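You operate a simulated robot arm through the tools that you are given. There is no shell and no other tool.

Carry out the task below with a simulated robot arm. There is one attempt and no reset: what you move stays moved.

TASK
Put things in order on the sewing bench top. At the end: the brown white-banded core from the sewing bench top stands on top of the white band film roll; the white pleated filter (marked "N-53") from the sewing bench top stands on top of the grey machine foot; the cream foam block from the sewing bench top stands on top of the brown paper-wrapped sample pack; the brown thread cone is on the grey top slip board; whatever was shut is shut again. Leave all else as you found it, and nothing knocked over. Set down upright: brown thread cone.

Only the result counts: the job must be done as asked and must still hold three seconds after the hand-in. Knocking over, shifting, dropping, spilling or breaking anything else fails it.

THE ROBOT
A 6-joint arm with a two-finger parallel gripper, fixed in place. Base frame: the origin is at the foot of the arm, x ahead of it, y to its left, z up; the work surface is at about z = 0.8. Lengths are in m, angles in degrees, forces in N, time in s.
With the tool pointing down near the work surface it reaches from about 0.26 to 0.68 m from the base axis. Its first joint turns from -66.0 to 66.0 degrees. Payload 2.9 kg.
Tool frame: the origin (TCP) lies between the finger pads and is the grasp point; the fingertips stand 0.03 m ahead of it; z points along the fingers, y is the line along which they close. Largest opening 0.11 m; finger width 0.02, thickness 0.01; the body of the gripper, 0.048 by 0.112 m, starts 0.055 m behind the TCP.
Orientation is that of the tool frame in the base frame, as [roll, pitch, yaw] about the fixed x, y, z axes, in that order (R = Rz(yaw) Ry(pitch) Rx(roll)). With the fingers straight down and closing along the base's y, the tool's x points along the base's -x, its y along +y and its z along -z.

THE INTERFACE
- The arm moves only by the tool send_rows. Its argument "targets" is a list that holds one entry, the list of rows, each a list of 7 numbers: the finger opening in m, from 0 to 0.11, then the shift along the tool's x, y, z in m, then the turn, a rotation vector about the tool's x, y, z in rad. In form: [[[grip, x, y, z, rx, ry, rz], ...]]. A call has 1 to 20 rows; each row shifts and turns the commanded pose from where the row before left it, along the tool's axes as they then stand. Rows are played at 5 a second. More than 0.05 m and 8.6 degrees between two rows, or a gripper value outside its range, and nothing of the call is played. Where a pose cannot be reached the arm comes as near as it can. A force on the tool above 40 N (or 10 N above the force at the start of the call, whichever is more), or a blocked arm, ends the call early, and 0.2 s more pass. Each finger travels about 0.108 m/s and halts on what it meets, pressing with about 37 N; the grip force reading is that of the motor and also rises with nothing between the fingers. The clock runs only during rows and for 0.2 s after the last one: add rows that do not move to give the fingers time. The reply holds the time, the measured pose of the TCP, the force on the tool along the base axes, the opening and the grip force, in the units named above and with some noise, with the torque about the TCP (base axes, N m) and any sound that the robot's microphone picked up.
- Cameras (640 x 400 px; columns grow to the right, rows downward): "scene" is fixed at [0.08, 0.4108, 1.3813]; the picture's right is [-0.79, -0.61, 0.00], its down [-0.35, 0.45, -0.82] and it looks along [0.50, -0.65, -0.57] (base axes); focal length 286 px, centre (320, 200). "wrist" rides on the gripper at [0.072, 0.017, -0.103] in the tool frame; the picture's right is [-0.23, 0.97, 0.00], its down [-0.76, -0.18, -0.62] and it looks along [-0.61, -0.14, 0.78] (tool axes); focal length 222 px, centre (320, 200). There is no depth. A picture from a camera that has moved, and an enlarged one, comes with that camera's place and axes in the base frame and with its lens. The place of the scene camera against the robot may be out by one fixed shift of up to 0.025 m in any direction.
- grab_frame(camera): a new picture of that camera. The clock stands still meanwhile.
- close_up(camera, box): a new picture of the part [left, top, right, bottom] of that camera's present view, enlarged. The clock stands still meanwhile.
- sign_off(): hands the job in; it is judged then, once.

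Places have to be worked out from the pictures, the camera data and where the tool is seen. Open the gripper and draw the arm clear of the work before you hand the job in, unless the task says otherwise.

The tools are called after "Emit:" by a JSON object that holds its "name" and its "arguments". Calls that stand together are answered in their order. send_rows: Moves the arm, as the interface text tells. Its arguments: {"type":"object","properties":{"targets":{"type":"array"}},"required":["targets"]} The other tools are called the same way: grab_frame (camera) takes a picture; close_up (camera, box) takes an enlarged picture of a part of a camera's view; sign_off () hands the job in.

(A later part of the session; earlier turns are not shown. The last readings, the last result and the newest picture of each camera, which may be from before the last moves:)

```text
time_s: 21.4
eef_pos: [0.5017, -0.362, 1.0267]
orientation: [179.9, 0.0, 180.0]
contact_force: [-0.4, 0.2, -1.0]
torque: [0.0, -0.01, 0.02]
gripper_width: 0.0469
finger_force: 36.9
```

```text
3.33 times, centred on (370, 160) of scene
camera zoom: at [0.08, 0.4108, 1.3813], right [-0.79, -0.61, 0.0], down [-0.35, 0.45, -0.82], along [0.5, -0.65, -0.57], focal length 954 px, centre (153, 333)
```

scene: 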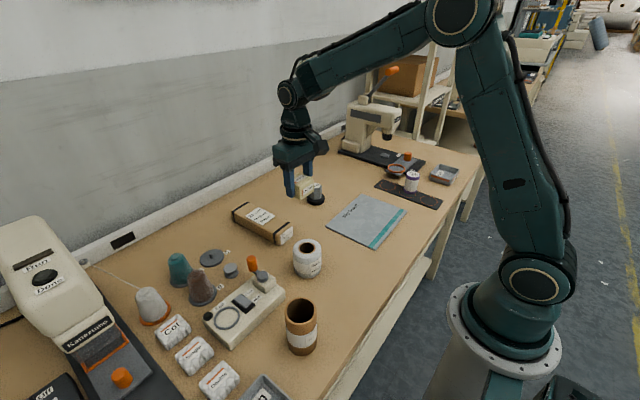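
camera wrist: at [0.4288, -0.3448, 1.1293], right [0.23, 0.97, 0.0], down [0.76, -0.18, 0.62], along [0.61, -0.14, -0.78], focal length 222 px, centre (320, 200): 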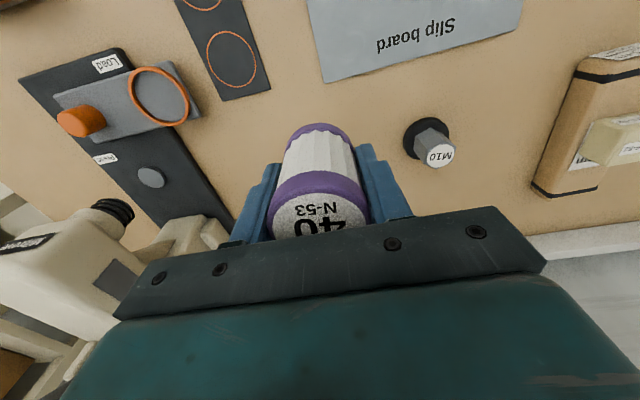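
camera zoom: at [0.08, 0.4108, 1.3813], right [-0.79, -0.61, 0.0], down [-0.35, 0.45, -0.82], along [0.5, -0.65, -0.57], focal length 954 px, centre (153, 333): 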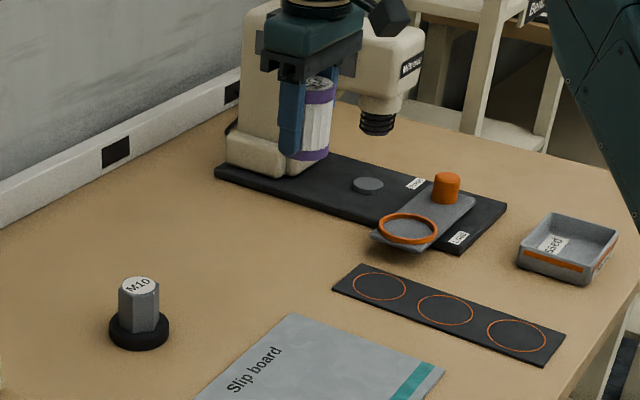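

The foot re-measures at [0.601, -0.221]. Moving over it and descending to TCP z ≈ 0.915, about 18 mm above the expected contact.

Emit:
{"name": "send_rows", "arguments": {"targets": [[[0.04, -0.0249, 0.0353, 0, 0, 0, 0], [0.04, -0.0249, 0.0353, 0, 0, 0, 0], [0.04, -0.0249, 0.0353, 0, 0, 0, 0], [0.04, -0.0249, 0.0353, 0, 0, 0, 0], [0.04, 0, 0, 0.04, 0, 0, 0], [0.04, 0, 0, 0.04, 0, 0, 0], [0.04, 0, 0, 0.03, 0, 0, 0], [0.04, 0, 0, 0, 0, 0, 0], [0.04, 0, 0, 0, 0, 0, 0]]]}}

Emit:
{"name": "close_up", "arguments": {"camera": "scene", "box": [286, 150, 346, 210]}}

Emit:
{"name": "grab_frame", "arguments": {"camera": "wrist"}}

```text
time_s: 23.4
eef_pos: [0.5998, -0.2198, 0.9168]
orientation: [-180.0, -0.1, -179.9]
contact_force: [-0.6, -0.5, -0.1]
torque: [0.02, -0.01, -0.04]
gripper_width: 0.0469
finger_force: 37.1
```

```text
6.67 times, centred on (316, 180) of scene
camera zoom: at [0.08, 0.4108, 1.3813], right [-0.79, -0.61, 0.0], down [-0.35, 0.45, -0.82], along [0.5, -0.65, -0.57], focal length 1908 px, centre (347, 333)
```

zoom: 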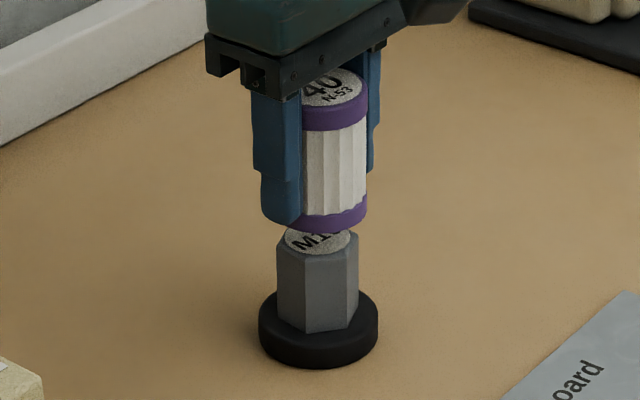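

```text
taken
camera wrist: at [0.5271, -0.2043, 1.0199], right [0.23, 0.97, 0.0], down [0.76, -0.18, 0.62], along [0.61, -0.14, -0.78], focal length 222 px, centre (320, 200)
```

wrist: 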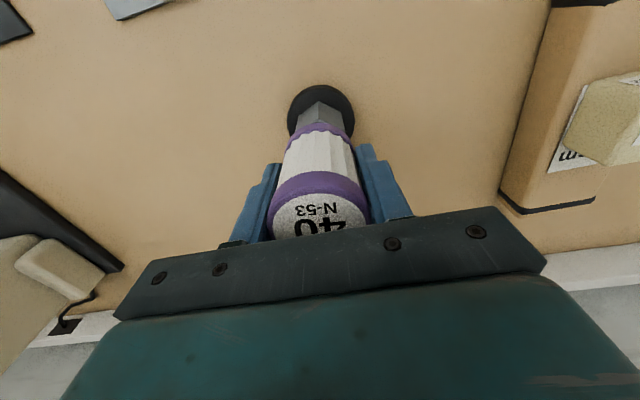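

The filter is lined up with the foot within ~2 mm in both views. Descending slowly towards contact.

Emit:
{"name": "send_rows", "arguments": {"targets": [[[0.04, 0, 0, 0.007, 0, 0, 0], [0.04, 0, 0, 0.005, 0, 0, 0], [0.04, 0, 0, 0, 0, 0, 0]]]}}

Emit:
{"name": "close_up", "arguments": {"camera": "scene", "box": [296, 150, 346, 200]}}

```text
time_s: 24.2
eef_pos: [0.6011, -0.2198, 0.9038]
orientation: [-179.9, 0.0, -179.9]
contact_force: [0.2, 0.7, -0.3]
torque: [0.04, -0.02, 0.02]
gripper_width: 0.0471
finger_force: 37.1
```

```text
8.00 times, centred on (321, 175) of scene
camera zoom: at [0.08, 0.4108, 1.3813], right [-0.79, -0.61, 0.0], down [-0.35, 0.45, -0.82], along [0.5, -0.65, -0.57], focal length 2289 px, centre (312, 400)
```

zoom: 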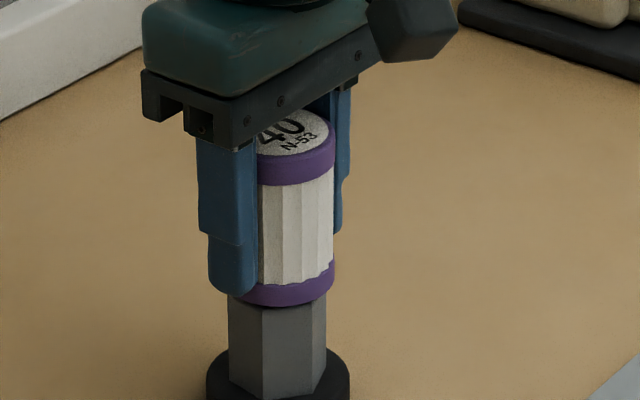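

Emit:
{"name": "send_rows", "arguments": {"targets": [[[0.04, 0, 0, 0.002, 0, 0, 0], [0.04, 0, 0, 0.0015, 0, 0, 0], [0.04, 0, 0, 0, 0, 0, 0]]]}}

```text
time_s: 25.0
eef_pos: [0.6006, -0.219, 0.9014]
orientation: [179.9, 0.0, 180.0]
contact_force: [-0.6, 0.0, -0.7]
torque: [0.05, -0.02, 0.02]
gripper_width: 0.0469
finger_force: 37.0
```

No contact yet at 0.901; stepping down a little further.

Emit:
{"name": "send_rows", "arguments": {"targets": [[[0.04, 0, 0, 0.0015, 0, 0, 0], [0.04, 0, 0, 0.0015, 0, 0, 0], [0.04, 0, 0, 0, 0, 0, 0]]]}}

```text
time_s: 25.8
eef_pos: [0.6001, -0.2193, 0.8984]
orientation: [-180.0, 0.1, -180.0]
contact_force: [-3.8, 0.4, 12.1]
torque: [-0.01, 0.11, 0.01]
gripper_width: 0.047
finger_force: 36.3
```

Contact (12 N) at TCP z ≈ 0.898, as expected. Opening slowly and checking before rising.

Emit:
{"name": "send_rows", "arguments": {"targets": [[[0.05, 0, 0, -0.001, 0, 0, 0], [0.06, 0, 0, 0, 0, 0, 0], [0.075, 0, 0, 0, 0, 0, 0], [0.085, 0, 0, 0, 0, 0, 0], [0.085, 0, 0, 0, 0, 0, 0]]]}}

Emit:
{"name": "close_up", "arguments": {"camera": "scene", "box": [286, 150, 346, 210]}}

Emit:
{"name": "grab_frame", "arguments": {"camera": "wrist"}}

```text
time_s: 27.0
eef_pos: [0.6003, -0.2192, 0.8979]
orientation: [180.0, 0.1, 180.0]
contact_force: [-0.4, -0.5, 0.6]
torque: [-0.02, 0.01, -0.04]
gripper_width: 0.0851
finger_force: 0.1
```

```text
6.67 times, centred on (316, 180) of scene
camera zoom: at [0.08, 0.4108, 1.3813], right [-0.79, -0.61, 0.0], down [-0.35, 0.45, -0.82], along [0.5, -0.65, -0.57], focal length 1908 px, centre (347, 333)
```

zoom: 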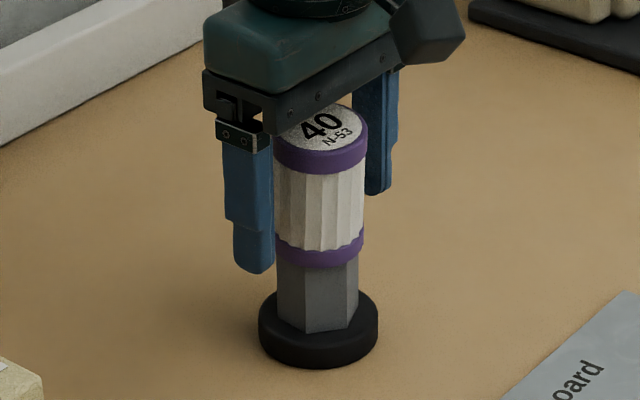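

```text
taken
camera wrist: at [0.528, -0.2023, 1.0014], right [0.23, 0.97, 0.0], down [0.76, -0.18, 0.62], along [0.61, -0.14, -0.78], focal length 222 px, centre (320, 200)
```

wrist: 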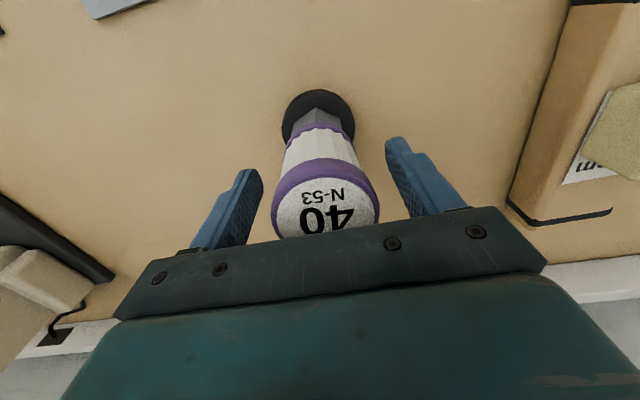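

The filter stands on the foot by itself. Rising straight up, then moving across to the brown cone at a safe height.

Emit:
{"name": "send_rows", "arguments": {"targets": [[[0.085, 0, 0, -0.015, 0, 0, 0], [0.085, 0, 0, -0.035, 0, 0, 0], [0.085, 0, 0, -0.04, 0, 0, 0], [0.085, 0, 0, -0.04, 0, 0, 0], [0.085, 0, 0, -0.04, 0, 0, 0], [0.1, 0.008, 0.045, 0, 0, 0, 0], [0.1, 0.008, 0.045, 0, 0, 0, 0], [0.1, 0.008, 0.045, 0, 0, 0, 0], [0.1, 0.008, 0.045, 0, 0, 0, 0], [0.1, 0.008, 0.045, 0, 0, 0, 0], [0.1, 0.008, 0.045, 0, 0, 0, 0], [0.1, 0.008, 0.045, 0, 0, 0, 0], [0.1, 0.008, 0.045, 0, 0, 0, 0], [0.1, 0.008, 0.045, 0, 0, 0, 0], [0.1, 0.008, 0.045, 0, 0, 0, 0], [0.1, 0, 0, 0, 0, 0, 0]]]}}

Emit:
{"name": "grab_frame", "arguments": {"camera": "wrist"}}

Emit:
{"name": "close_up", "arguments": {"camera": "wrist", "box": [260, 60, 460, 200]}}

Emit:
{"name": "close_up", "arguments": {"camera": "scene", "box": [130, 180, 350, 340]}}

```text
time_s: 30.4
eef_pos: [0.5193, 0.2312, 1.0697]
orientation: [180.0, 0.0, 180.0]
contact_force: [-0.6, 0.2, -0.1]
torque: [0.0, 0.03, -0.01]
gripper_width: 0.1
finger_force: 0.0
```

```text
taken
camera wrist: at [0.4481, 0.2477, 1.1742], right [0.23, 0.97, 0.0], down [0.76, -0.18, 0.62], along [0.61, -0.14, -0.78], focal length 222 px, centre (320, 200)
```

wrist: 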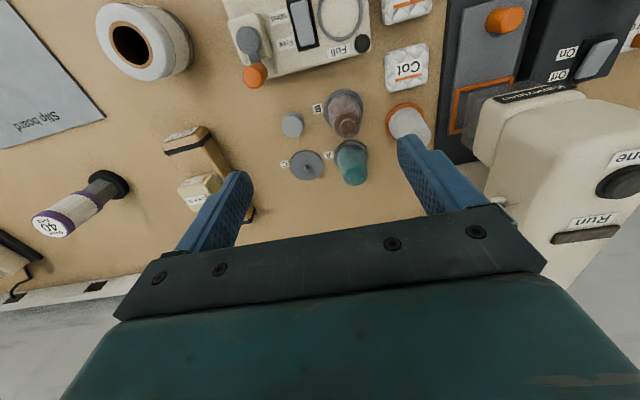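

```text
2.86 times, centred on (360, 130) of wrist
camera zoom: at [0.4481, 0.2477, 1.1742], right [0.23, 0.97, 0.0], down [0.76, -0.18, 0.62], along [0.61, -0.14, -0.78], focal length 635 px, centre (206, 400)
```

zoom: 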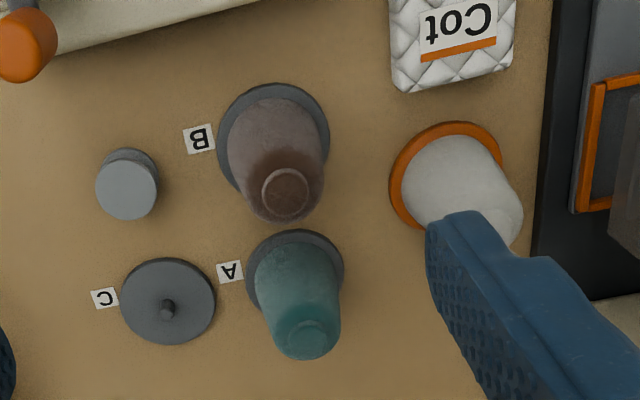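

```text
2.50 times, centred on (240, 260) of scene
camera zoom: at [0.0799, 0.4108, 1.3813], right [-0.79, -0.61, 0.0], down [-0.35, 0.45, -0.82], along [0.5, -0.65, -0.57], focal length 715 px, centre (520, 50)
```

zoom: 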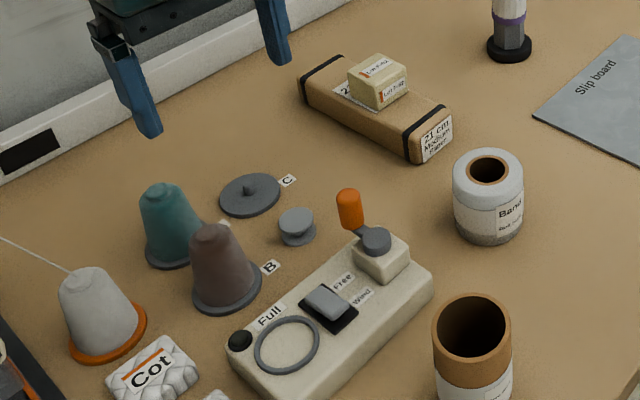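

Brown cone on stand B measures at about [0.564, 0.260], with its cap top near z ≈ 0.883, the teal cone 0.094 m behind in x and clear room along y. I'll centre over it and go down to z ≈ 0.95 for a check.

Emit:
{"name": "send_rows", "arguments": {"targets": [[[0.085, -0.0224, 0.0142, 0.02, 0, 0, 0], [0.085, -0.0223, 0.0141, 0.02, 0, 0, 0], [0.085, 0, 0, 0.04, 0, 0, 0], [0.085, 0, 0, 0.04, 0, 0, 0], [0.085, 0, 0, 0, 0, 0, 0]]]}}

Emit:
{"name": "grab_frame", "arguments": {"camera": "wrist"}}

Emit:
{"name": "close_up", "arguments": {"camera": "wrist", "box": [220, 60, 440, 220]}}

Emit:
{"name": "close_up", "arguments": {"camera": "scene", "box": [130, 200, 270, 320]}}

```text
time_s: 31.6
eef_pos: [0.5663, 0.2594, 0.9472]
orientation: [179.9, 0.0, 180.0]
contact_force: [-1.2, 0.4, 1.0]
torque: [0.0, -0.03, 0.01]
gripper_width: 0.085
finger_force: 0.0
```

```text
taken
camera wrist: at [0.4939, 0.2756, 1.0507], right [0.23, 0.97, 0.0], down [0.76, -0.18, 0.62], along [0.61, -0.14, -0.78], focal length 222 px, centre (320, 200)
```

wrist: 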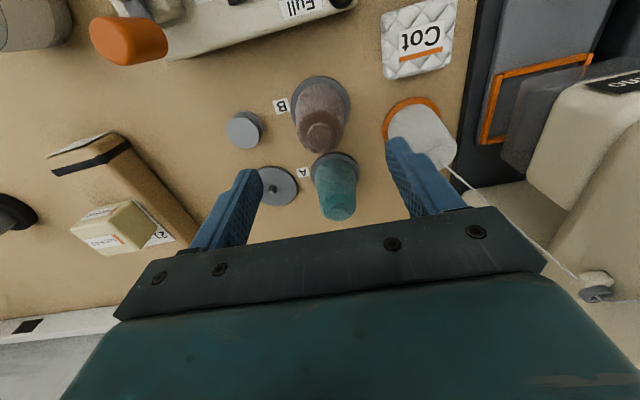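

```text
2.50 times, centred on (330, 140) of wrist
camera zoom: at [0.4939, 0.2756, 1.0507], right [0.23, 0.97, 0.0], down [0.76, -0.18, 0.62], along [0.61, -0.14, -0.78], focal length 555 px, centre (295, 350)
```

zoom: 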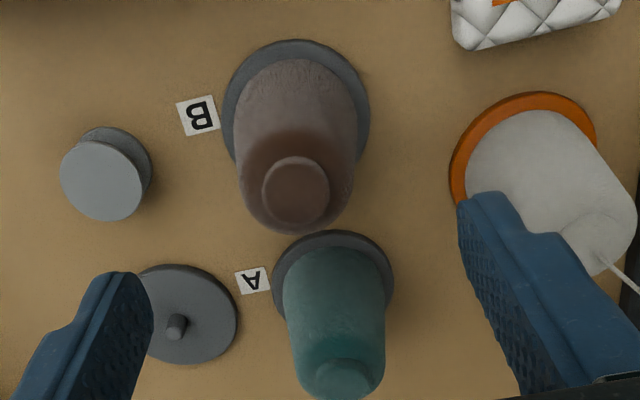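

```text
3.33 times, centred on (200, 260) of scene
camera zoom: at [0.08, 0.4108, 1.3813], right [-0.79, -0.61, 0.0], down [-0.35, 0.45, -0.82], along [0.5, -0.65, -0.57], focal length 954 px, centre (720, 0)
```

zoom: 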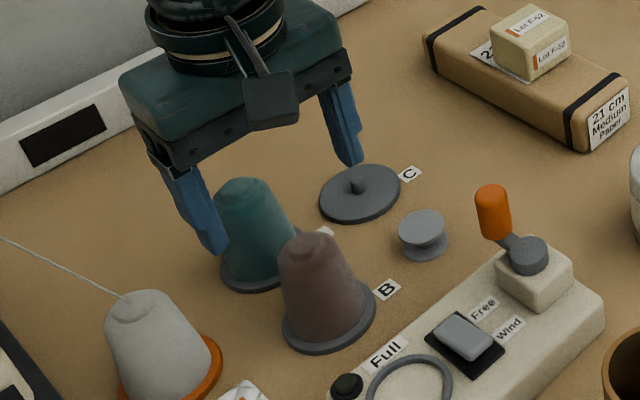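

Refined: the cone's axis is at [0.5615, 0.260]. Shifting 4 mm back and going down to TCP z ≈ 0.862, so the fingertips meet the cone near its centre of mass, then a check.

Emit:
{"name": "send_rows", "arguments": {"targets": [[[0.075, 0.004, 0.0005, 0.02, 0, 0, 0], [0.075, 0, 0, 0.03, 0, 0, 0], [0.075, 0, 0, 0.02, 0, 0, 0], [0.075, 0, 0, 0.015, 0, 0, 0], [0.075, 0, 0, 0, 0, 0, 0]]]}}

Emit:
{"name": "grab_frame", "arguments": {"camera": "wrist"}}

Emit:
{"name": "close_up", "arguments": {"camera": "scene", "box": [150, 220, 250, 310]}}

```text
time_s: 32.8
eef_pos: [0.5611, 0.2591, 0.8616]
orientation: [-179.9, 0.1, -180.0]
contact_force: [-0.3, 0.0, -0.3]
torque: [-0.01, 0.01, 0.01]
gripper_width: 0.0751
finger_force: 0.0
```

```text
taken
camera wrist: at [0.4895, 0.2761, 0.9657], right [0.23, 0.97, 0.0], down [0.76, -0.18, 0.62], along [0.61, -0.14, -0.78], focal length 222 px, centre (320, 200)
```

wrist: 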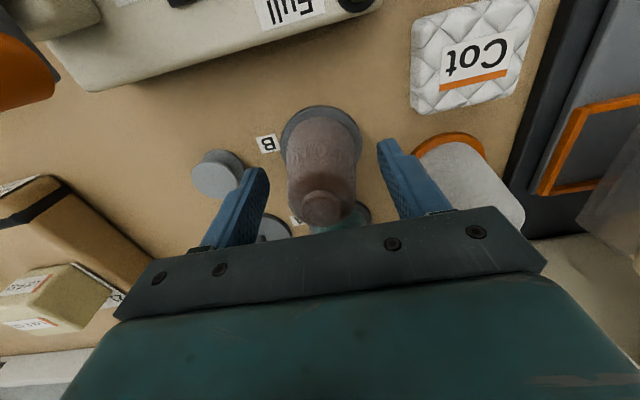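

```text
4.44 times, centred on (200, 265) of scene
camera zoom: at [0.08, 0.4108, 1.3813], right [-0.79, -0.61, 0.0], down [-0.35, 0.45, -0.82], along [0.5, -0.65, -0.57], focal length 1272 px, centre (853, -89)
```

zoom: 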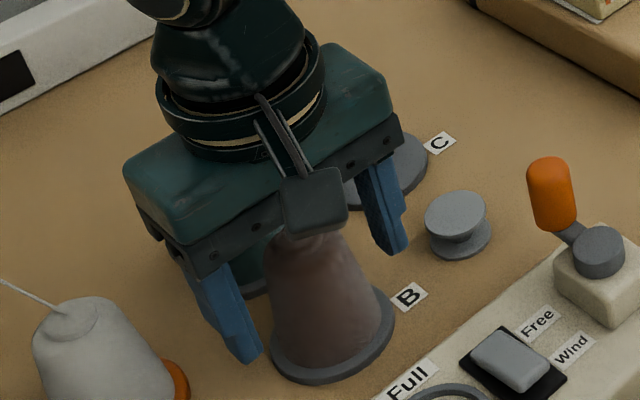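

The cone is centred between the fingers. Closing gradually.

Emit:
{"name": "send_rows", "arguments": {"targets": [[[0.065, 0, 0, 0, 0, 0, 0], [0.055, 0, 0, 0, 0, 0, 0], [0.05, 0, 0, 0, 0, 0, 0], [0.045, 0, 0, 0, 0, 0, 0], [0.035, 0, 0, 0, 0, 0, 0], [0.03, 0, 0, 0, 0, 0, 0], [0.03, 0, 0, 0, 0, 0, 0]]]}}

Emit:
{"name": "grab_frame", "arguments": {"camera": "wrist"}}

Emit:
{"name": "close_up", "arguments": {"camera": "scene", "box": [150, 220, 250, 310]}}

```text
time_s: 34.4
eef_pos: [0.5616, 0.2602, 0.8627]
orientation: [-179.9, 0.0, 180.0]
contact_force: [0.7, -0.4, 0.2]
torque: [0.0, -0.02, 0.02]
gripper_width: 0.0465
finger_force: 36.9
```

```text
taken
camera wrist: at [0.4895, 0.2761, 0.9659], right [0.23, 0.97, 0.0], down [0.76, -0.18, 0.62], along [0.61, -0.14, -0.78], focal length 222 px, centre (320, 200)
```

wrist: 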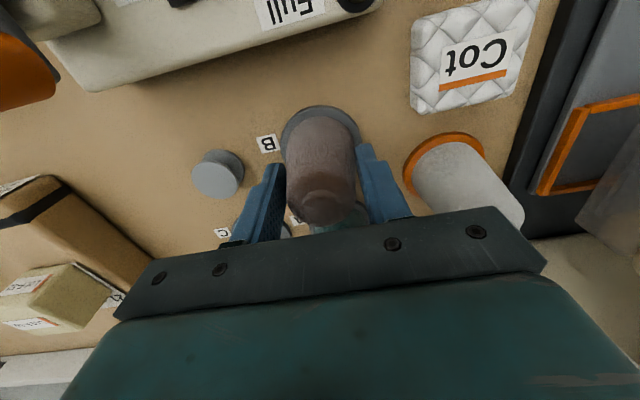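

```text
4.44 times, centred on (200, 265) of scene
camera zoom: at [0.08, 0.4108, 1.3813], right [-0.79, -0.61, 0.0], down [-0.35, 0.45, -0.82], along [0.5, -0.65, -0.57], focal length 1272 px, centre (853, -89)
```

zoom: 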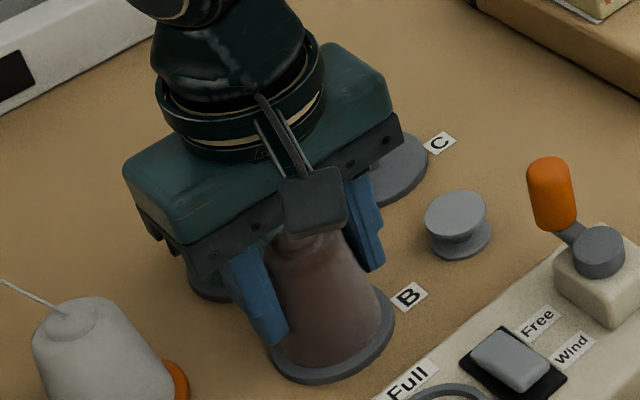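

Gripped at 0.0465 m, which matches the cone's width there. Lifting slowly and checking that the cone comes up without the stand.

Emit:
{"name": "send_rows", "arguments": {"targets": [[[0.03, 0, 0, -0.004, 0, 0, 0], [0.03, 0, 0, -0.006, 0, 0, 0], [0.03, 0, 0, -0.01, 0, 0, 0], [0.03, 0, 0, -0.01, 0, 0, 0], [0.03, 0, 0, 0, 0, 0, 0]]]}}

Emit:
{"name": "grab_frame", "arguments": {"camera": "wrist"}}

Emit:
{"name": "close_up", "arguments": {"camera": "scene", "box": [150, 220, 250, 310]}}

```text
time_s: 35.6
eef_pos: [0.5619, 0.2594, 0.8928]
orientation: [180.0, 0.0, -180.0]
contact_force: [0.1, -0.5, -2.1]
torque: [-0.04, -0.01, 0.0]
gripper_width: 0.0462
finger_force: 36.6
```

```text
taken
camera wrist: at [0.4895, 0.2765, 0.997], right [0.23, 0.97, 0.0], down [0.76, -0.18, 0.62], along [0.61, -0.14, -0.78], focal length 222 px, centre (320, 200)
```

wrist: 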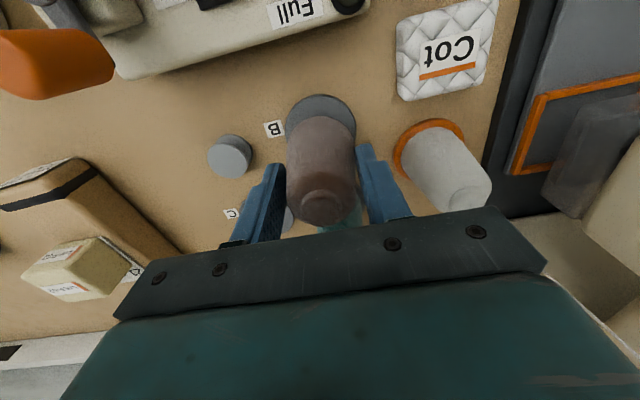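

```text
4.44 times, centred on (200, 265) of scene
camera zoom: at [0.08, 0.4108, 1.3813], right [-0.79, -0.61, 0.0], down [-0.35, 0.45, -0.82], along [0.5, -0.65, -0.57], focal length 1272 px, centre (853, -89)
```

zoom: 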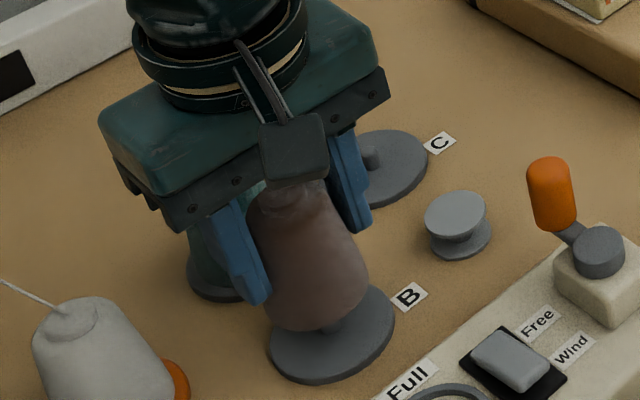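

Stand B stays and the cone hangs straight (load about 2 N). Lifting on to z ≈ 1.05.

Emit:
{"name": "send_rows", "arguments": {"targets": [[[0.03, 0, 0, -0.02, 0, 0, 0], [0.03, 0, 0, -0.035, 0, 0, 0], [0.03, 0, 0, -0.035, 0, 0, 0], [0.03, 0, 0, -0.035, 0, 0, 0], [0.03, 0, 0, -0.025, 0, 0, 0], [0.03, 0.005, -0.015, 0, 0, 0, 0], [0.03, 0.008, -0.026, 0, 0, 0, 0], [0.03, 0.01, -0.033, 0, 0, 0, 0], [0.03, 0.01, -0.033, 0, 0, 0, 0], [0.03, 0.01, -0.033, 0, 0, 0, 0], [0.03, 0.01, -0.033, 0, 0, 0, 0], [0.03, 0.01, -0.033, 0, 0, 0, 0], [0.03, 0.01, -0.033, 0, 0, 0, 0], [0.03, 0.01, -0.033, 0, 0, 0, 0], [0.03, 0.01, -0.033, 0, 0, 0, 0], [0.03, 0.01, -0.033, 0, 0, 0, 0], [0.03, 0.01, -0.033, 0, 0, 0, 0], [0.03, 0.005, -0.015, 0, 0, 0, 0], [0.03, 0, 0, 0, 0, 0, 0]]]}}

Emit:
{"name": "grab_frame", "arguments": {"camera": "wrist"}}

Emit:
{"name": "grab_frame", "arguments": {"camera": "scene"}}

```text
time_s: 39.6
eef_pos: [0.4439, -0.1259, 1.0417]
orientation: [180.0, 0.0, 179.9]
contact_force: [0.7, -0.5, -1.2]
torque: [0.0, 0.01, -0.02]
gripper_width: 0.0463
finger_force: 37.2
```

```text
taken
camera wrist: at [0.3713, -0.1101, 1.1456], right [0.23, 0.97, 0.0], down [0.76, -0.18, 0.62], along [0.61, -0.14, -0.78], focal length 222 px, centre (320, 200)
```

wrist: 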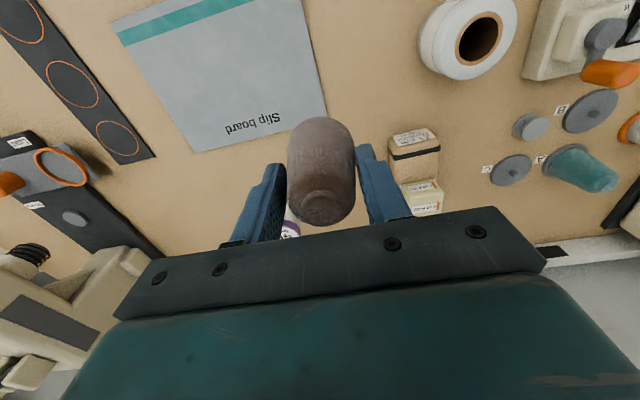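

```text
taken
```

scene: 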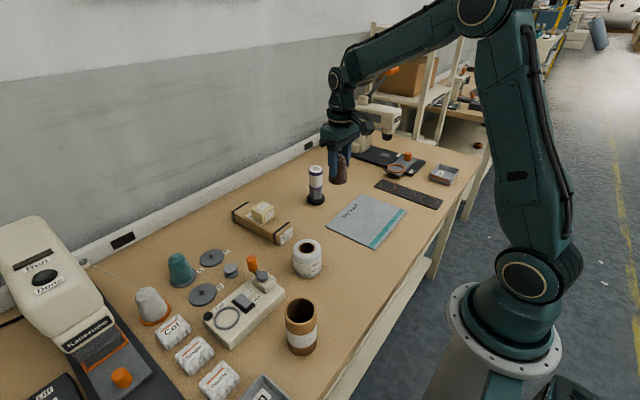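

Cone held upright and the path is clear. Moving over the grey area of the slip board (~[0.405, -0.240]) and descending to about 2 cm above it.

Emit:
{"name": "send_rows", "arguments": {"targets": [[[0.03, 0.01, -0.028, 0, 0, 0, 0], [0.03, 0.011, -0.033, 0, 0, 0, 0], [0.03, 0.01, -0.033, 0, 0, 0, 0], [0.03, 0.008, -0.02, 0, 0, 0, 0], [0.03, 0, 0, 0.03, 0, 0, 0], [0.03, 0, 0, 0.04, 0, 0, 0], [0.03, 0, 0, 0.04, 0, 0, 0], [0.03, 0, 0, 0.03, 0, 0, 0], [0.03, 0, 0, 0.02, 0, 0, 0], [0.03, 0, 0, 0, 0, 0, 0]]]}}

Emit:
{"name": "close_up", "arguments": {"camera": "scene", "box": [310, 150, 430, 250]}}

Emit:
{"name": "grab_frame", "arguments": {"camera": "wrist"}}

```text
time_s: 41.8
eef_pos: [0.4066, -0.241, 0.8827]
orientation: [180.0, 0.0, 179.9]
contact_force: [0.2, 0.0, -0.7]
torque: [-0.02, 0.01, 0.01]
gripper_width: 0.0462
finger_force: 36.5
```

```text
4.00 times, centred on (370, 200) of scene
camera zoom: at [0.08, 0.4108, 1.3813], right [-0.79, -0.61, 0.0], down [-0.35, 0.45, -0.82], along [0.5, -0.65, -0.57], focal length 1144 px, centre (120, 200)
```

zoom: 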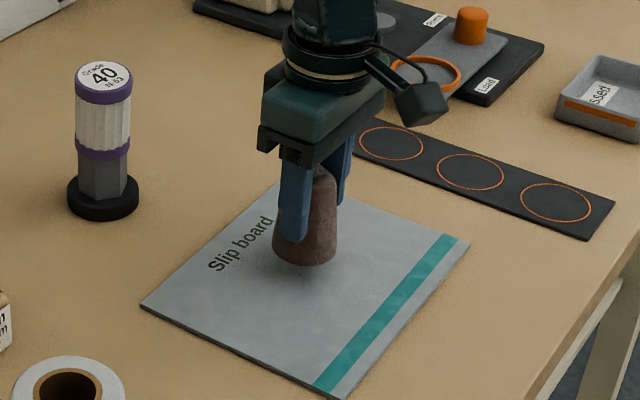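

```text
taken
camera wrist: at [0.3333, -0.2243, 0.9868], right [0.23, 0.97, 0.0], down [0.76, -0.18, 0.62], along [0.61, -0.14, -0.78], focal length 222 px, centre (320, 200)
```

wrist: 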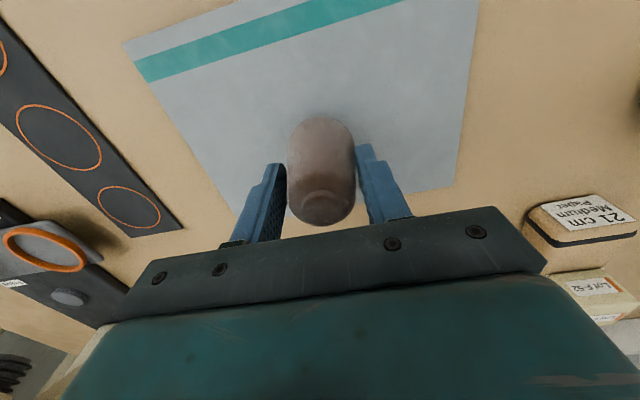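

Cone upright above the grey area. Lowering slowly to find contact.

Emit:
{"name": "send_rows", "arguments": {"targets": [[[0.03, 0, 0, 0.007, 0, 0, 0], [0.03, 0, 0, 0.006, 0, 0, 0], [0.03, 0, 0, 0.003, 0, 0, 0], [0.03, 0, 0, 0, 0, 0, 0]]]}}

Emit:
{"name": "close_up", "arguments": {"camera": "scene", "box": [320, 170, 400, 230]}}

```text
time_s: 42.8
eef_pos: [0.4049, -0.2411, 0.8669]
orientation: [-179.9, 0.0, 180.0]
contact_force: [0.8, -0.1, -0.4]
torque: [-0.01, -0.02, -0.01]
gripper_width: 0.0465
finger_force: 37.1
```

```text
6.67 times, centred on (360, 200) of scene
camera zoom: at [0.08, 0.4108, 1.3813], right [-0.79, -0.61, 0.0], down [-0.35, 0.45, -0.82], along [0.5, -0.65, -0.57], focal length 1908 px, centre (53, 200)
```

zoom: 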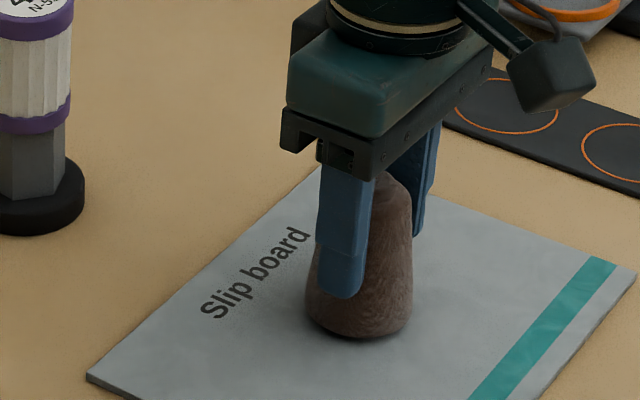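

Emit:
{"name": "send_rows", "arguments": {"targets": [[[0.03, 0, 0, 0.002, 0, 0, 0], [0.03, 0, 0, 0.0015, 0, 0, 0], [0.03, 0, 0, 0, 0, 0, 0]]]}}

```text
time_s: 43.6
eef_pos: [0.4058, -0.2395, 0.8634]
orientation: [-180.0, 0.0, 180.0]
contact_force: [0.1, -0.4, -0.5]
torque: [-0.02, 0.05, 0.0]
gripper_width: 0.0461
finger_force: 36.7
```

No contact at 0.8634; continuing in 1.5 mm steps.

Emit:
{"name": "send_rows", "arguments": {"targets": [[[0.03, 0, 0, 0.0015, 0, 0, 0], [0.03, 0, 0, 0.001, 0, 0, 0], [0.03, 0, 0, 0, 0, 0, 0]]]}}

```text
time_s: 44.4
eef_pos: [0.4049, -0.24, 0.8621]
orientation: [-179.9, 0.1, -180.0]
contact_force: [-5.3, 2.2, 17.7]
torque: [0.09, 0.25, 0.02]
gripper_width: 0.0462
finger_force: 37.2
```

Contact (18 N) at 0.862. Easing up 1 mm to take off most of the load, then opening slowly.

Emit:
{"name": "send_rows", "arguments": {"targets": [[[0.03, 0, 0, -0.001, 0, 0, 0], [0.044, 0, 0, 0, 0, 0, 0], [0.05, 0, 0, 0, 0, 0, 0], [0.06, 0, 0, 0, 0, 0, 0], [0.075, 0, 0, 0, 0, 0, 0], [0.085, 0, 0, 0, 0, 0, 0], [0.085, 0, 0, 0, 0, 0, 0]]]}}

Emit:
{"name": "close_up", "arguments": {"camera": "scene", "box": [320, 170, 400, 230]}}

Emit:
{"name": "grab_frame", "arguments": {"camera": "wrist"}}

```text
time_s: 46.0
eef_pos: [0.4056, -0.2404, 0.862]
orientation: [180.0, 0.1, -180.0]
contact_force: [-0.5, 0.5, -0.4]
torque: [0.0, 0.01, -0.02]
gripper_width: 0.085
finger_force: 0.0
```

```text
6.67 times, centred on (360, 200) of scene
camera zoom: at [0.08, 0.4108, 1.3813], right [-0.79, -0.61, 0.0], down [-0.35, 0.45, -0.82], along [0.5, -0.65, -0.57], focal length 1908 px, centre (53, 200)
```

zoom: 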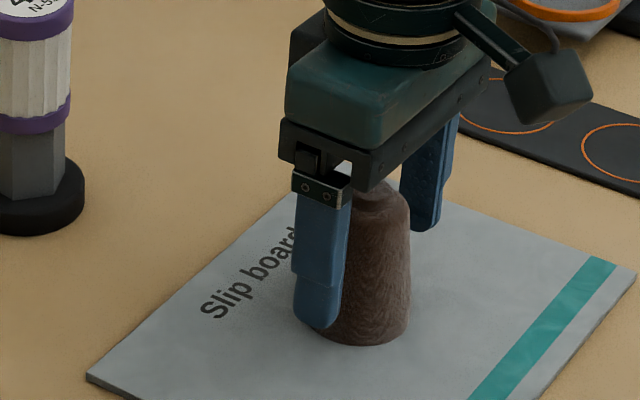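

```text
taken
camera wrist: at [0.3326, -0.2236, 0.9655], right [0.23, 0.97, 0.0], down [0.76, -0.18, 0.62], along [0.61, -0.14, -0.78], focal length 222 px, centre (320, 200)
```

wrist: 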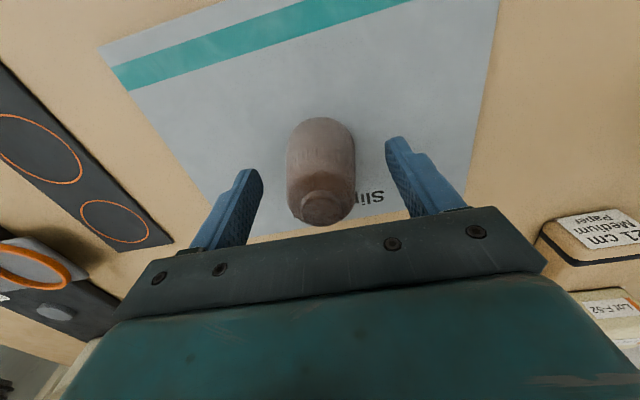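

The cone stands free on the slip board. Rising straight up first, then moving to the core near [0.295, 0.21] at safe height.

Emit:
{"name": "send_rows", "arguments": {"targets": [[[0.085, 0, 0, -0.01, 0, 0, 0], [0.085, 0, 0, -0.03, 0, 0, 0], [0.085, 0, 0, -0.04, 0, 0, 0], [0.085, 0, 0, -0.045, 0, 0, 0], [0.085, 0, 0, -0.045, 0, 0, 0], [0.085, 0, 0, -0.045, 0, 0, 0], [0.1, 0.0105, 0.044, 0, 0, 0, 0], [0.1, 0.0105, 0.044, 0, 0, 0, 0], [0.1, 0.0105, 0.044, 0, 0, 0, 0], [0.1, 0.0105, 0.044, 0, 0, 0, 0], [0.1, 0.0105, 0.044, 0, 0, 0, 0], [0.1, 0.0105, 0.044, 0, 0, 0, 0], [0.1, 0.0105, 0.044, 0, 0, 0, 0], [0.1, 0.0105, 0.044, 0, 0, 0, 0], [0.1, 0.0105, 0.044, 0, 0, 0, 0], [0.1, 0.0105, 0.044, 0, 0, 0, 0], [0.1, 0, 0, 0, 0, 0, 0]]]}}

Emit:
{"name": "grab_frame", "arguments": {"camera": "wrist"}}

Emit:
{"name": "grab_frame", "arguments": {"camera": "scene"}}

Emit:
{"name": "close_up", "arguments": {"camera": "scene", "box": [280, 150, 440, 260]}}

```text
time_s: 49.6
eef_pos: [0.2976, 0.1992, 1.0762]
orientation: [-180.0, 0.1, -180.0]
contact_force: [-0.8, -0.5, 0.2]
torque: [0.01, -0.01, -0.01]
gripper_width: 0.0998
finger_force: 0.1
```

```text
taken
camera wrist: at [0.225, 0.2152, 1.1802], right [0.23, 0.97, 0.0], down [0.76, -0.18, 0.62], along [0.61, -0.14, -0.78], focal length 222 px, centre (320, 200)
```

wrist: 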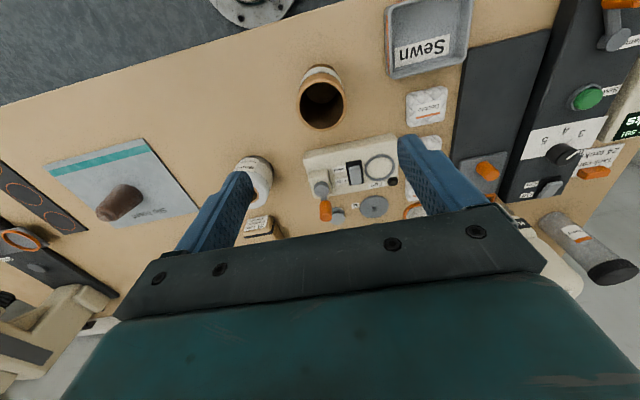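

```text
taken
```

scene: 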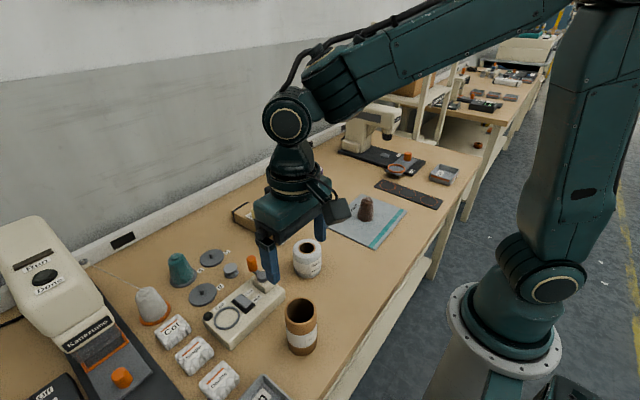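

```text
3.64 times, centred on (360, 205) of scene
camera zoom: at [0.0799, 0.4108, 1.3813], right [-0.79, -0.61, 0.0], down [-0.35, 0.45, -0.82], along [0.5, -0.65, -0.57], focal length 1040 px, centre (174, 182)
```

zoom: 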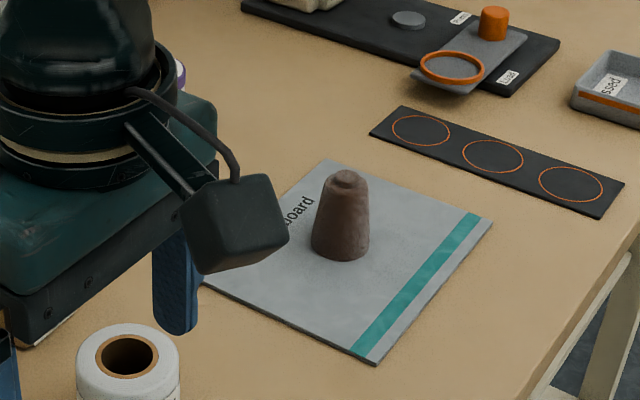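

The cone stands upright on the slip board. Now measuring the core and the roll from here.

Emit:
{"name": "close_up", "arguments": {"camera": "wrist", "box": [280, 50, 370, 140]}}

Emit:
{"name": "close_up", "arguments": {"camera": "wrist", "box": [220, 140, 310, 230]}}

Emit:
{"name": "close_up", "arguments": {"camera": "scene", "box": [270, 230, 340, 300]}}

```text
4.44 times, centred on (325, 95) of wrist
camera zoom: at [0.225, 0.2152, 1.1802], right [0.23, 0.97, 0.0], down [0.76, -0.18, 0.62], along [0.61, -0.14, -0.78], focal length 987 px, centre (298, 667)
```

zoom: 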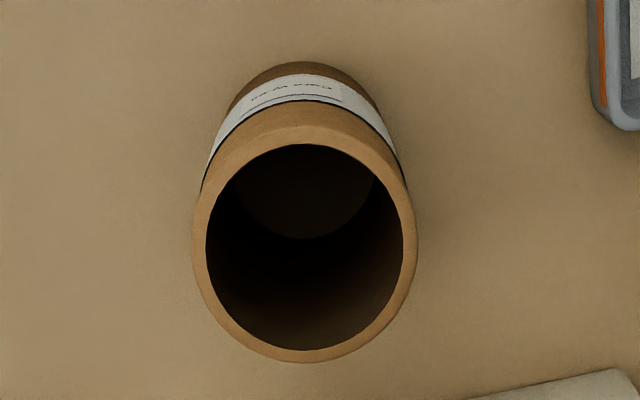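

```text
4.44 times, centred on (265, 185) of wrist
camera zoom: at [0.225, 0.2152, 1.1802], right [0.23, 0.97, 0.0], down [0.76, -0.18, 0.62], along [0.61, -0.14, -0.78], focal length 987 px, centre (564, 267)
```

zoom: 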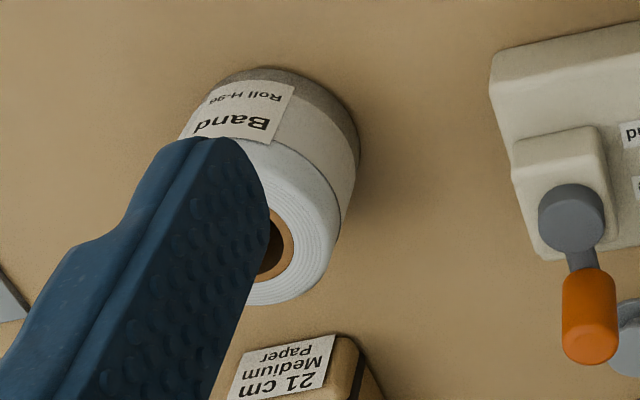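

```text
5.71 times, centred on (305, 265) of scene
camera zoom: at [0.0799, 0.4108, 1.3813], right [-0.79, -0.61, 0.0], down [-0.35, 0.45, -0.82], along [0.5, -0.65, -0.57], focal length 1635 px, centre (406, -171)
```

zoom: 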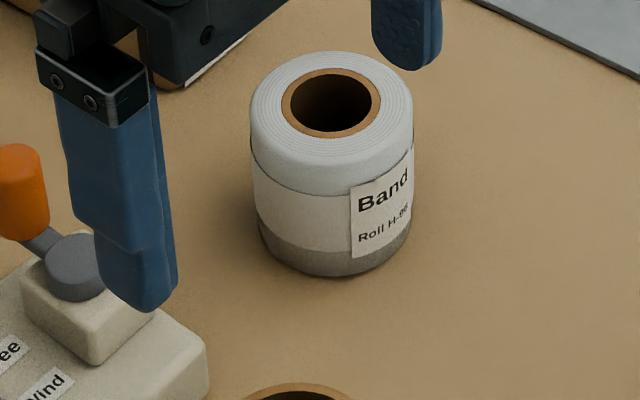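

Core measures at about [0.297, 0.199], diameter 0.057 and height ~0.12. I want a precise roll position before holding the core (it would block the view), so I'll hover over the roll first.

Emit:
{"name": "send_rows", "arguments": {"targets": [[[0.1, -0.026, -0.039, 0, 0, 0, 0], [0.1, -0.026, -0.039, 0, 0, 0, 0], [0.1, -0.026, -0.039, 0, 0, 0, 0], [0.1, -0.026, -0.039, 0, 0, 0, 0], [0.1, 0, 0, 0, 0, 0, 0]]]}}

Emit:
{"name": "grab_frame", "arguments": {"camera": "wrist"}}

Emit:
{"name": "close_up", "arguments": {"camera": "wrist", "box": [260, 60, 400, 180]}}

```text
time_s: 50.8
eef_pos: [0.4043, 0.044, 1.076]
orientation: [-180.0, 0.0, -179.9]
contact_force: [-0.1, 1.1, 0.8]
torque: [-0.01, 0.01, -0.02]
gripper_width: 0.1003
finger_force: 0.2
```

```text
taken
camera wrist: at [0.3313, 0.0609, 1.1787], right [0.23, 0.97, 0.0], down [0.76, -0.18, 0.62], along [0.61, -0.14, -0.78], focal length 222 px, centre (320, 200)
```

wrist: 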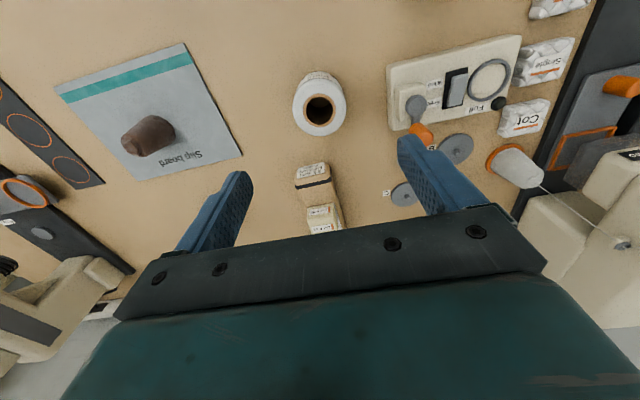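

```text
3.33 times, centred on (330, 120) of wrist
camera zoom: at [0.3313, 0.0609, 1.1787], right [0.23, 0.97, 0.0], down [0.76, -0.18, 0.62], along [0.61, -0.14, -0.78], focal length 740 px, centre (287, 467)
```

zoom: 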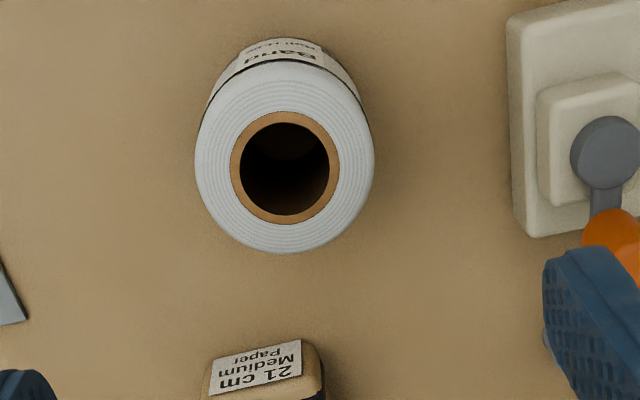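

The roll's axis is at [0.4205, 0.039] with its top at z ≈ 0.87. Returning to the core and descending over it to z ≈ 0.97 for a check.

Emit:
{"name": "send_rows", "arguments": {"targets": [[[0.09, 0.0268, 0.0388, 0, 0, 0, 0], [0.09, 0.0268, 0.0388, 0, 0, 0, 0], [0.09, 0.0268, 0.0388, 0, 0, 0, 0], [0.09, 0.0266, 0.0388, 0, 0, 0, 0], [0.09, 0, 0, 0.035, 0, 0, 0], [0.09, 0, 0, 0.035, 0, 0, 0], [0.09, 0, 0, 0.03, 0, 0, 0], [0.09, 0, 0, 0, 0, 0, 0]]]}}

Emit:
{"name": "grab_frame", "arguments": {"camera": "wrist"}}

Emit:
{"name": "close_up", "arguments": {"camera": "wrist", "box": [240, 80, 420, 220]}}

Emit:
{"name": "close_up", "arguments": {"camera": "scene", "box": [240, 230, 360, 370]}}

```text
time_s: 52.6
eef_pos: [0.2956, 0.1997, 0.9776]
orientation: [-180.0, 0.0, -179.9]
contact_force: [0.0, 0.2, 0.8]
torque: [0.0, 0.02, 0.01]
gripper_width: 0.0903
finger_force: 0.0
```

```text
taken
camera wrist: at [0.2235, 0.2156, 1.081], right [0.23, 0.97, 0.0], down [0.76, -0.18, 0.62], along [0.61, -0.14, -0.78], focal length 222 px, centre (320, 200)
```

wrist: 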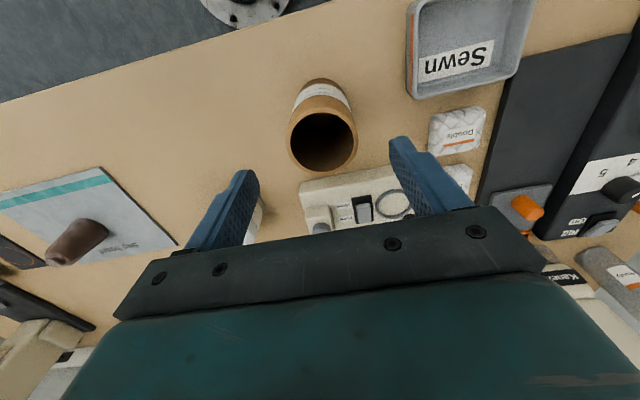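

```text
2.86 times, centred on (330, 150) of wrist
camera zoom: at [0.2235, 0.2156, 1.081], right [0.23, 0.97, 0.0], down [0.76, -0.18, 0.62], along [0.61, -0.14, -0.78], focal length 635 px, centre (291, 343)
```

zoom: 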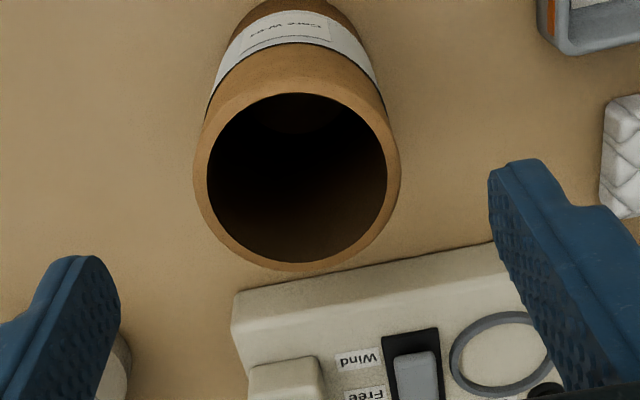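

```text
2.86 times, centred on (300, 300) of scene
camera zoom: at [0.08, 0.4108, 1.3813], right [-0.79, -0.61, 0.0], down [-0.35, 0.45, -0.82], along [0.5, -0.65, -0.57], focal length 818 px, centre (377, -86)
```

zoom: 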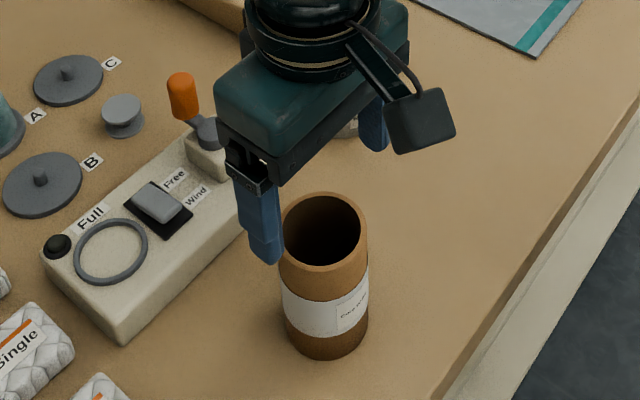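

The core's centred to within ~2 mm. Descending to TCP z ≈ 0.886, with fingertips at ~0.856 around the upper half and the palm clear of the rim, then a check.

Emit:
{"name": "send_rows", "arguments": {"targets": [[[0.09, -0.001, 0, 0.03, 0, 0, 0], [0.09, 0, 0, 0.03, 0, 0, 0], [0.09, 0, 0, 0.02, 0, 0, 0], [0.09, 0, 0, 0.012, 0, 0, 0], [0.09, 0, 0, 0, 0, 0, 0]]]}}

Emit:
{"name": "grab_frame", "arguments": {"camera": "wrist"}}

Emit:
{"name": "close_up", "arguments": {"camera": "scene", "box": [240, 250, 360, 370]}}

```text
time_s: 53.8
eef_pos: [0.2969, 0.1984, 0.8854]
orientation: [-179.9, 0.1, -180.0]
contact_force: [0.5, 0.1, -0.9]
torque: [-0.01, -0.04, -0.02]
gripper_width: 0.0902
finger_force: 0.0
```

```text
taken
camera wrist: at [0.2244, 0.2149, 0.9891], right [0.23, 0.97, 0.0], down [0.76, -0.18, 0.62], along [0.61, -0.14, -0.78], focal length 222 px, centre (320, 200)
```

wrist: 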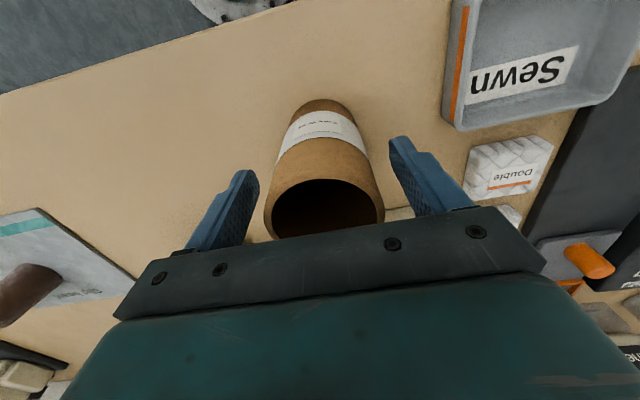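

```text
3.33 times, centred on (300, 310) of scene
camera zoom: at [0.08, 0.4108, 1.3813], right [-0.79, -0.61, 0.0], down [-0.35, 0.45, -0.82], along [0.5, -0.65, -0.57], focal length 954 px, centre (387, -167)
```

zoom: 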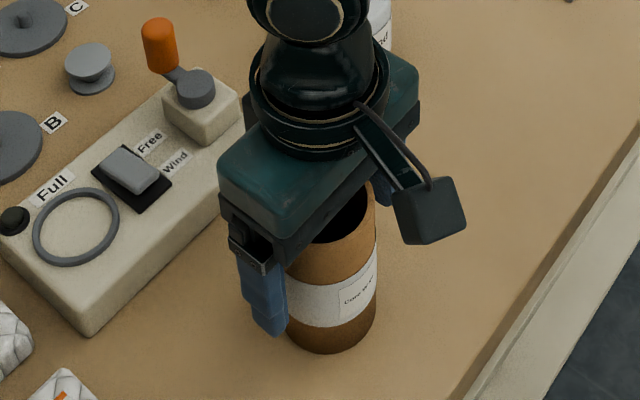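

Good clearance all round. Closing on the core.

Emit:
{"name": "send_rows", "arguments": {"targets": [[[0.075, 0, 0, 0, 0, 0, 0], [0.065, 0, 0, 0, 0, 0, 0], [0.058, 0, 0, 0, 0, 0, 0], [0.052, 0, 0, 0, 0, 0, 0], [0.048, 0, 0, 0, 0, 0, 0], [0.048, 0, 0, 0, 0, 0, 0]]]}}

Emit:
{"name": "grab_frame", "arguments": {"camera": "wrist"}}

```text
time_s: 55.2
eef_pos: [0.2975, 0.1991, 0.8857]
orientation: [-179.9, 0.0, 179.9]
contact_force: [0.0, 0.0, 0.2]
torque: [-0.03, 0.03, 0.03]
gripper_width: 0.0587
finger_force: 36.9
```

```text
taken
camera wrist: at [0.2244, 0.215, 0.9894], right [0.23, 0.97, 0.0], down [0.76, -0.18, 0.62], along [0.61, -0.14, -0.78], focal length 222 px, centre (320, 200)
```

wrist: 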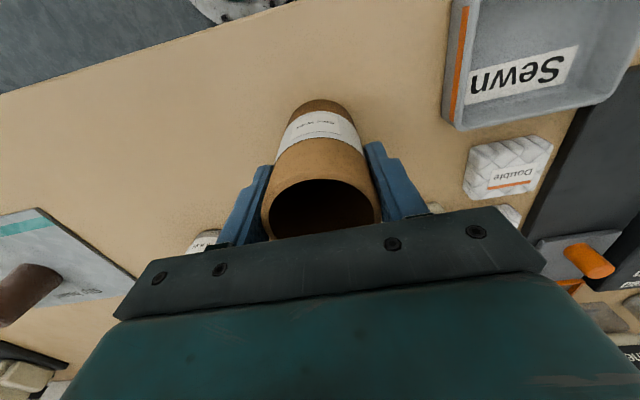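

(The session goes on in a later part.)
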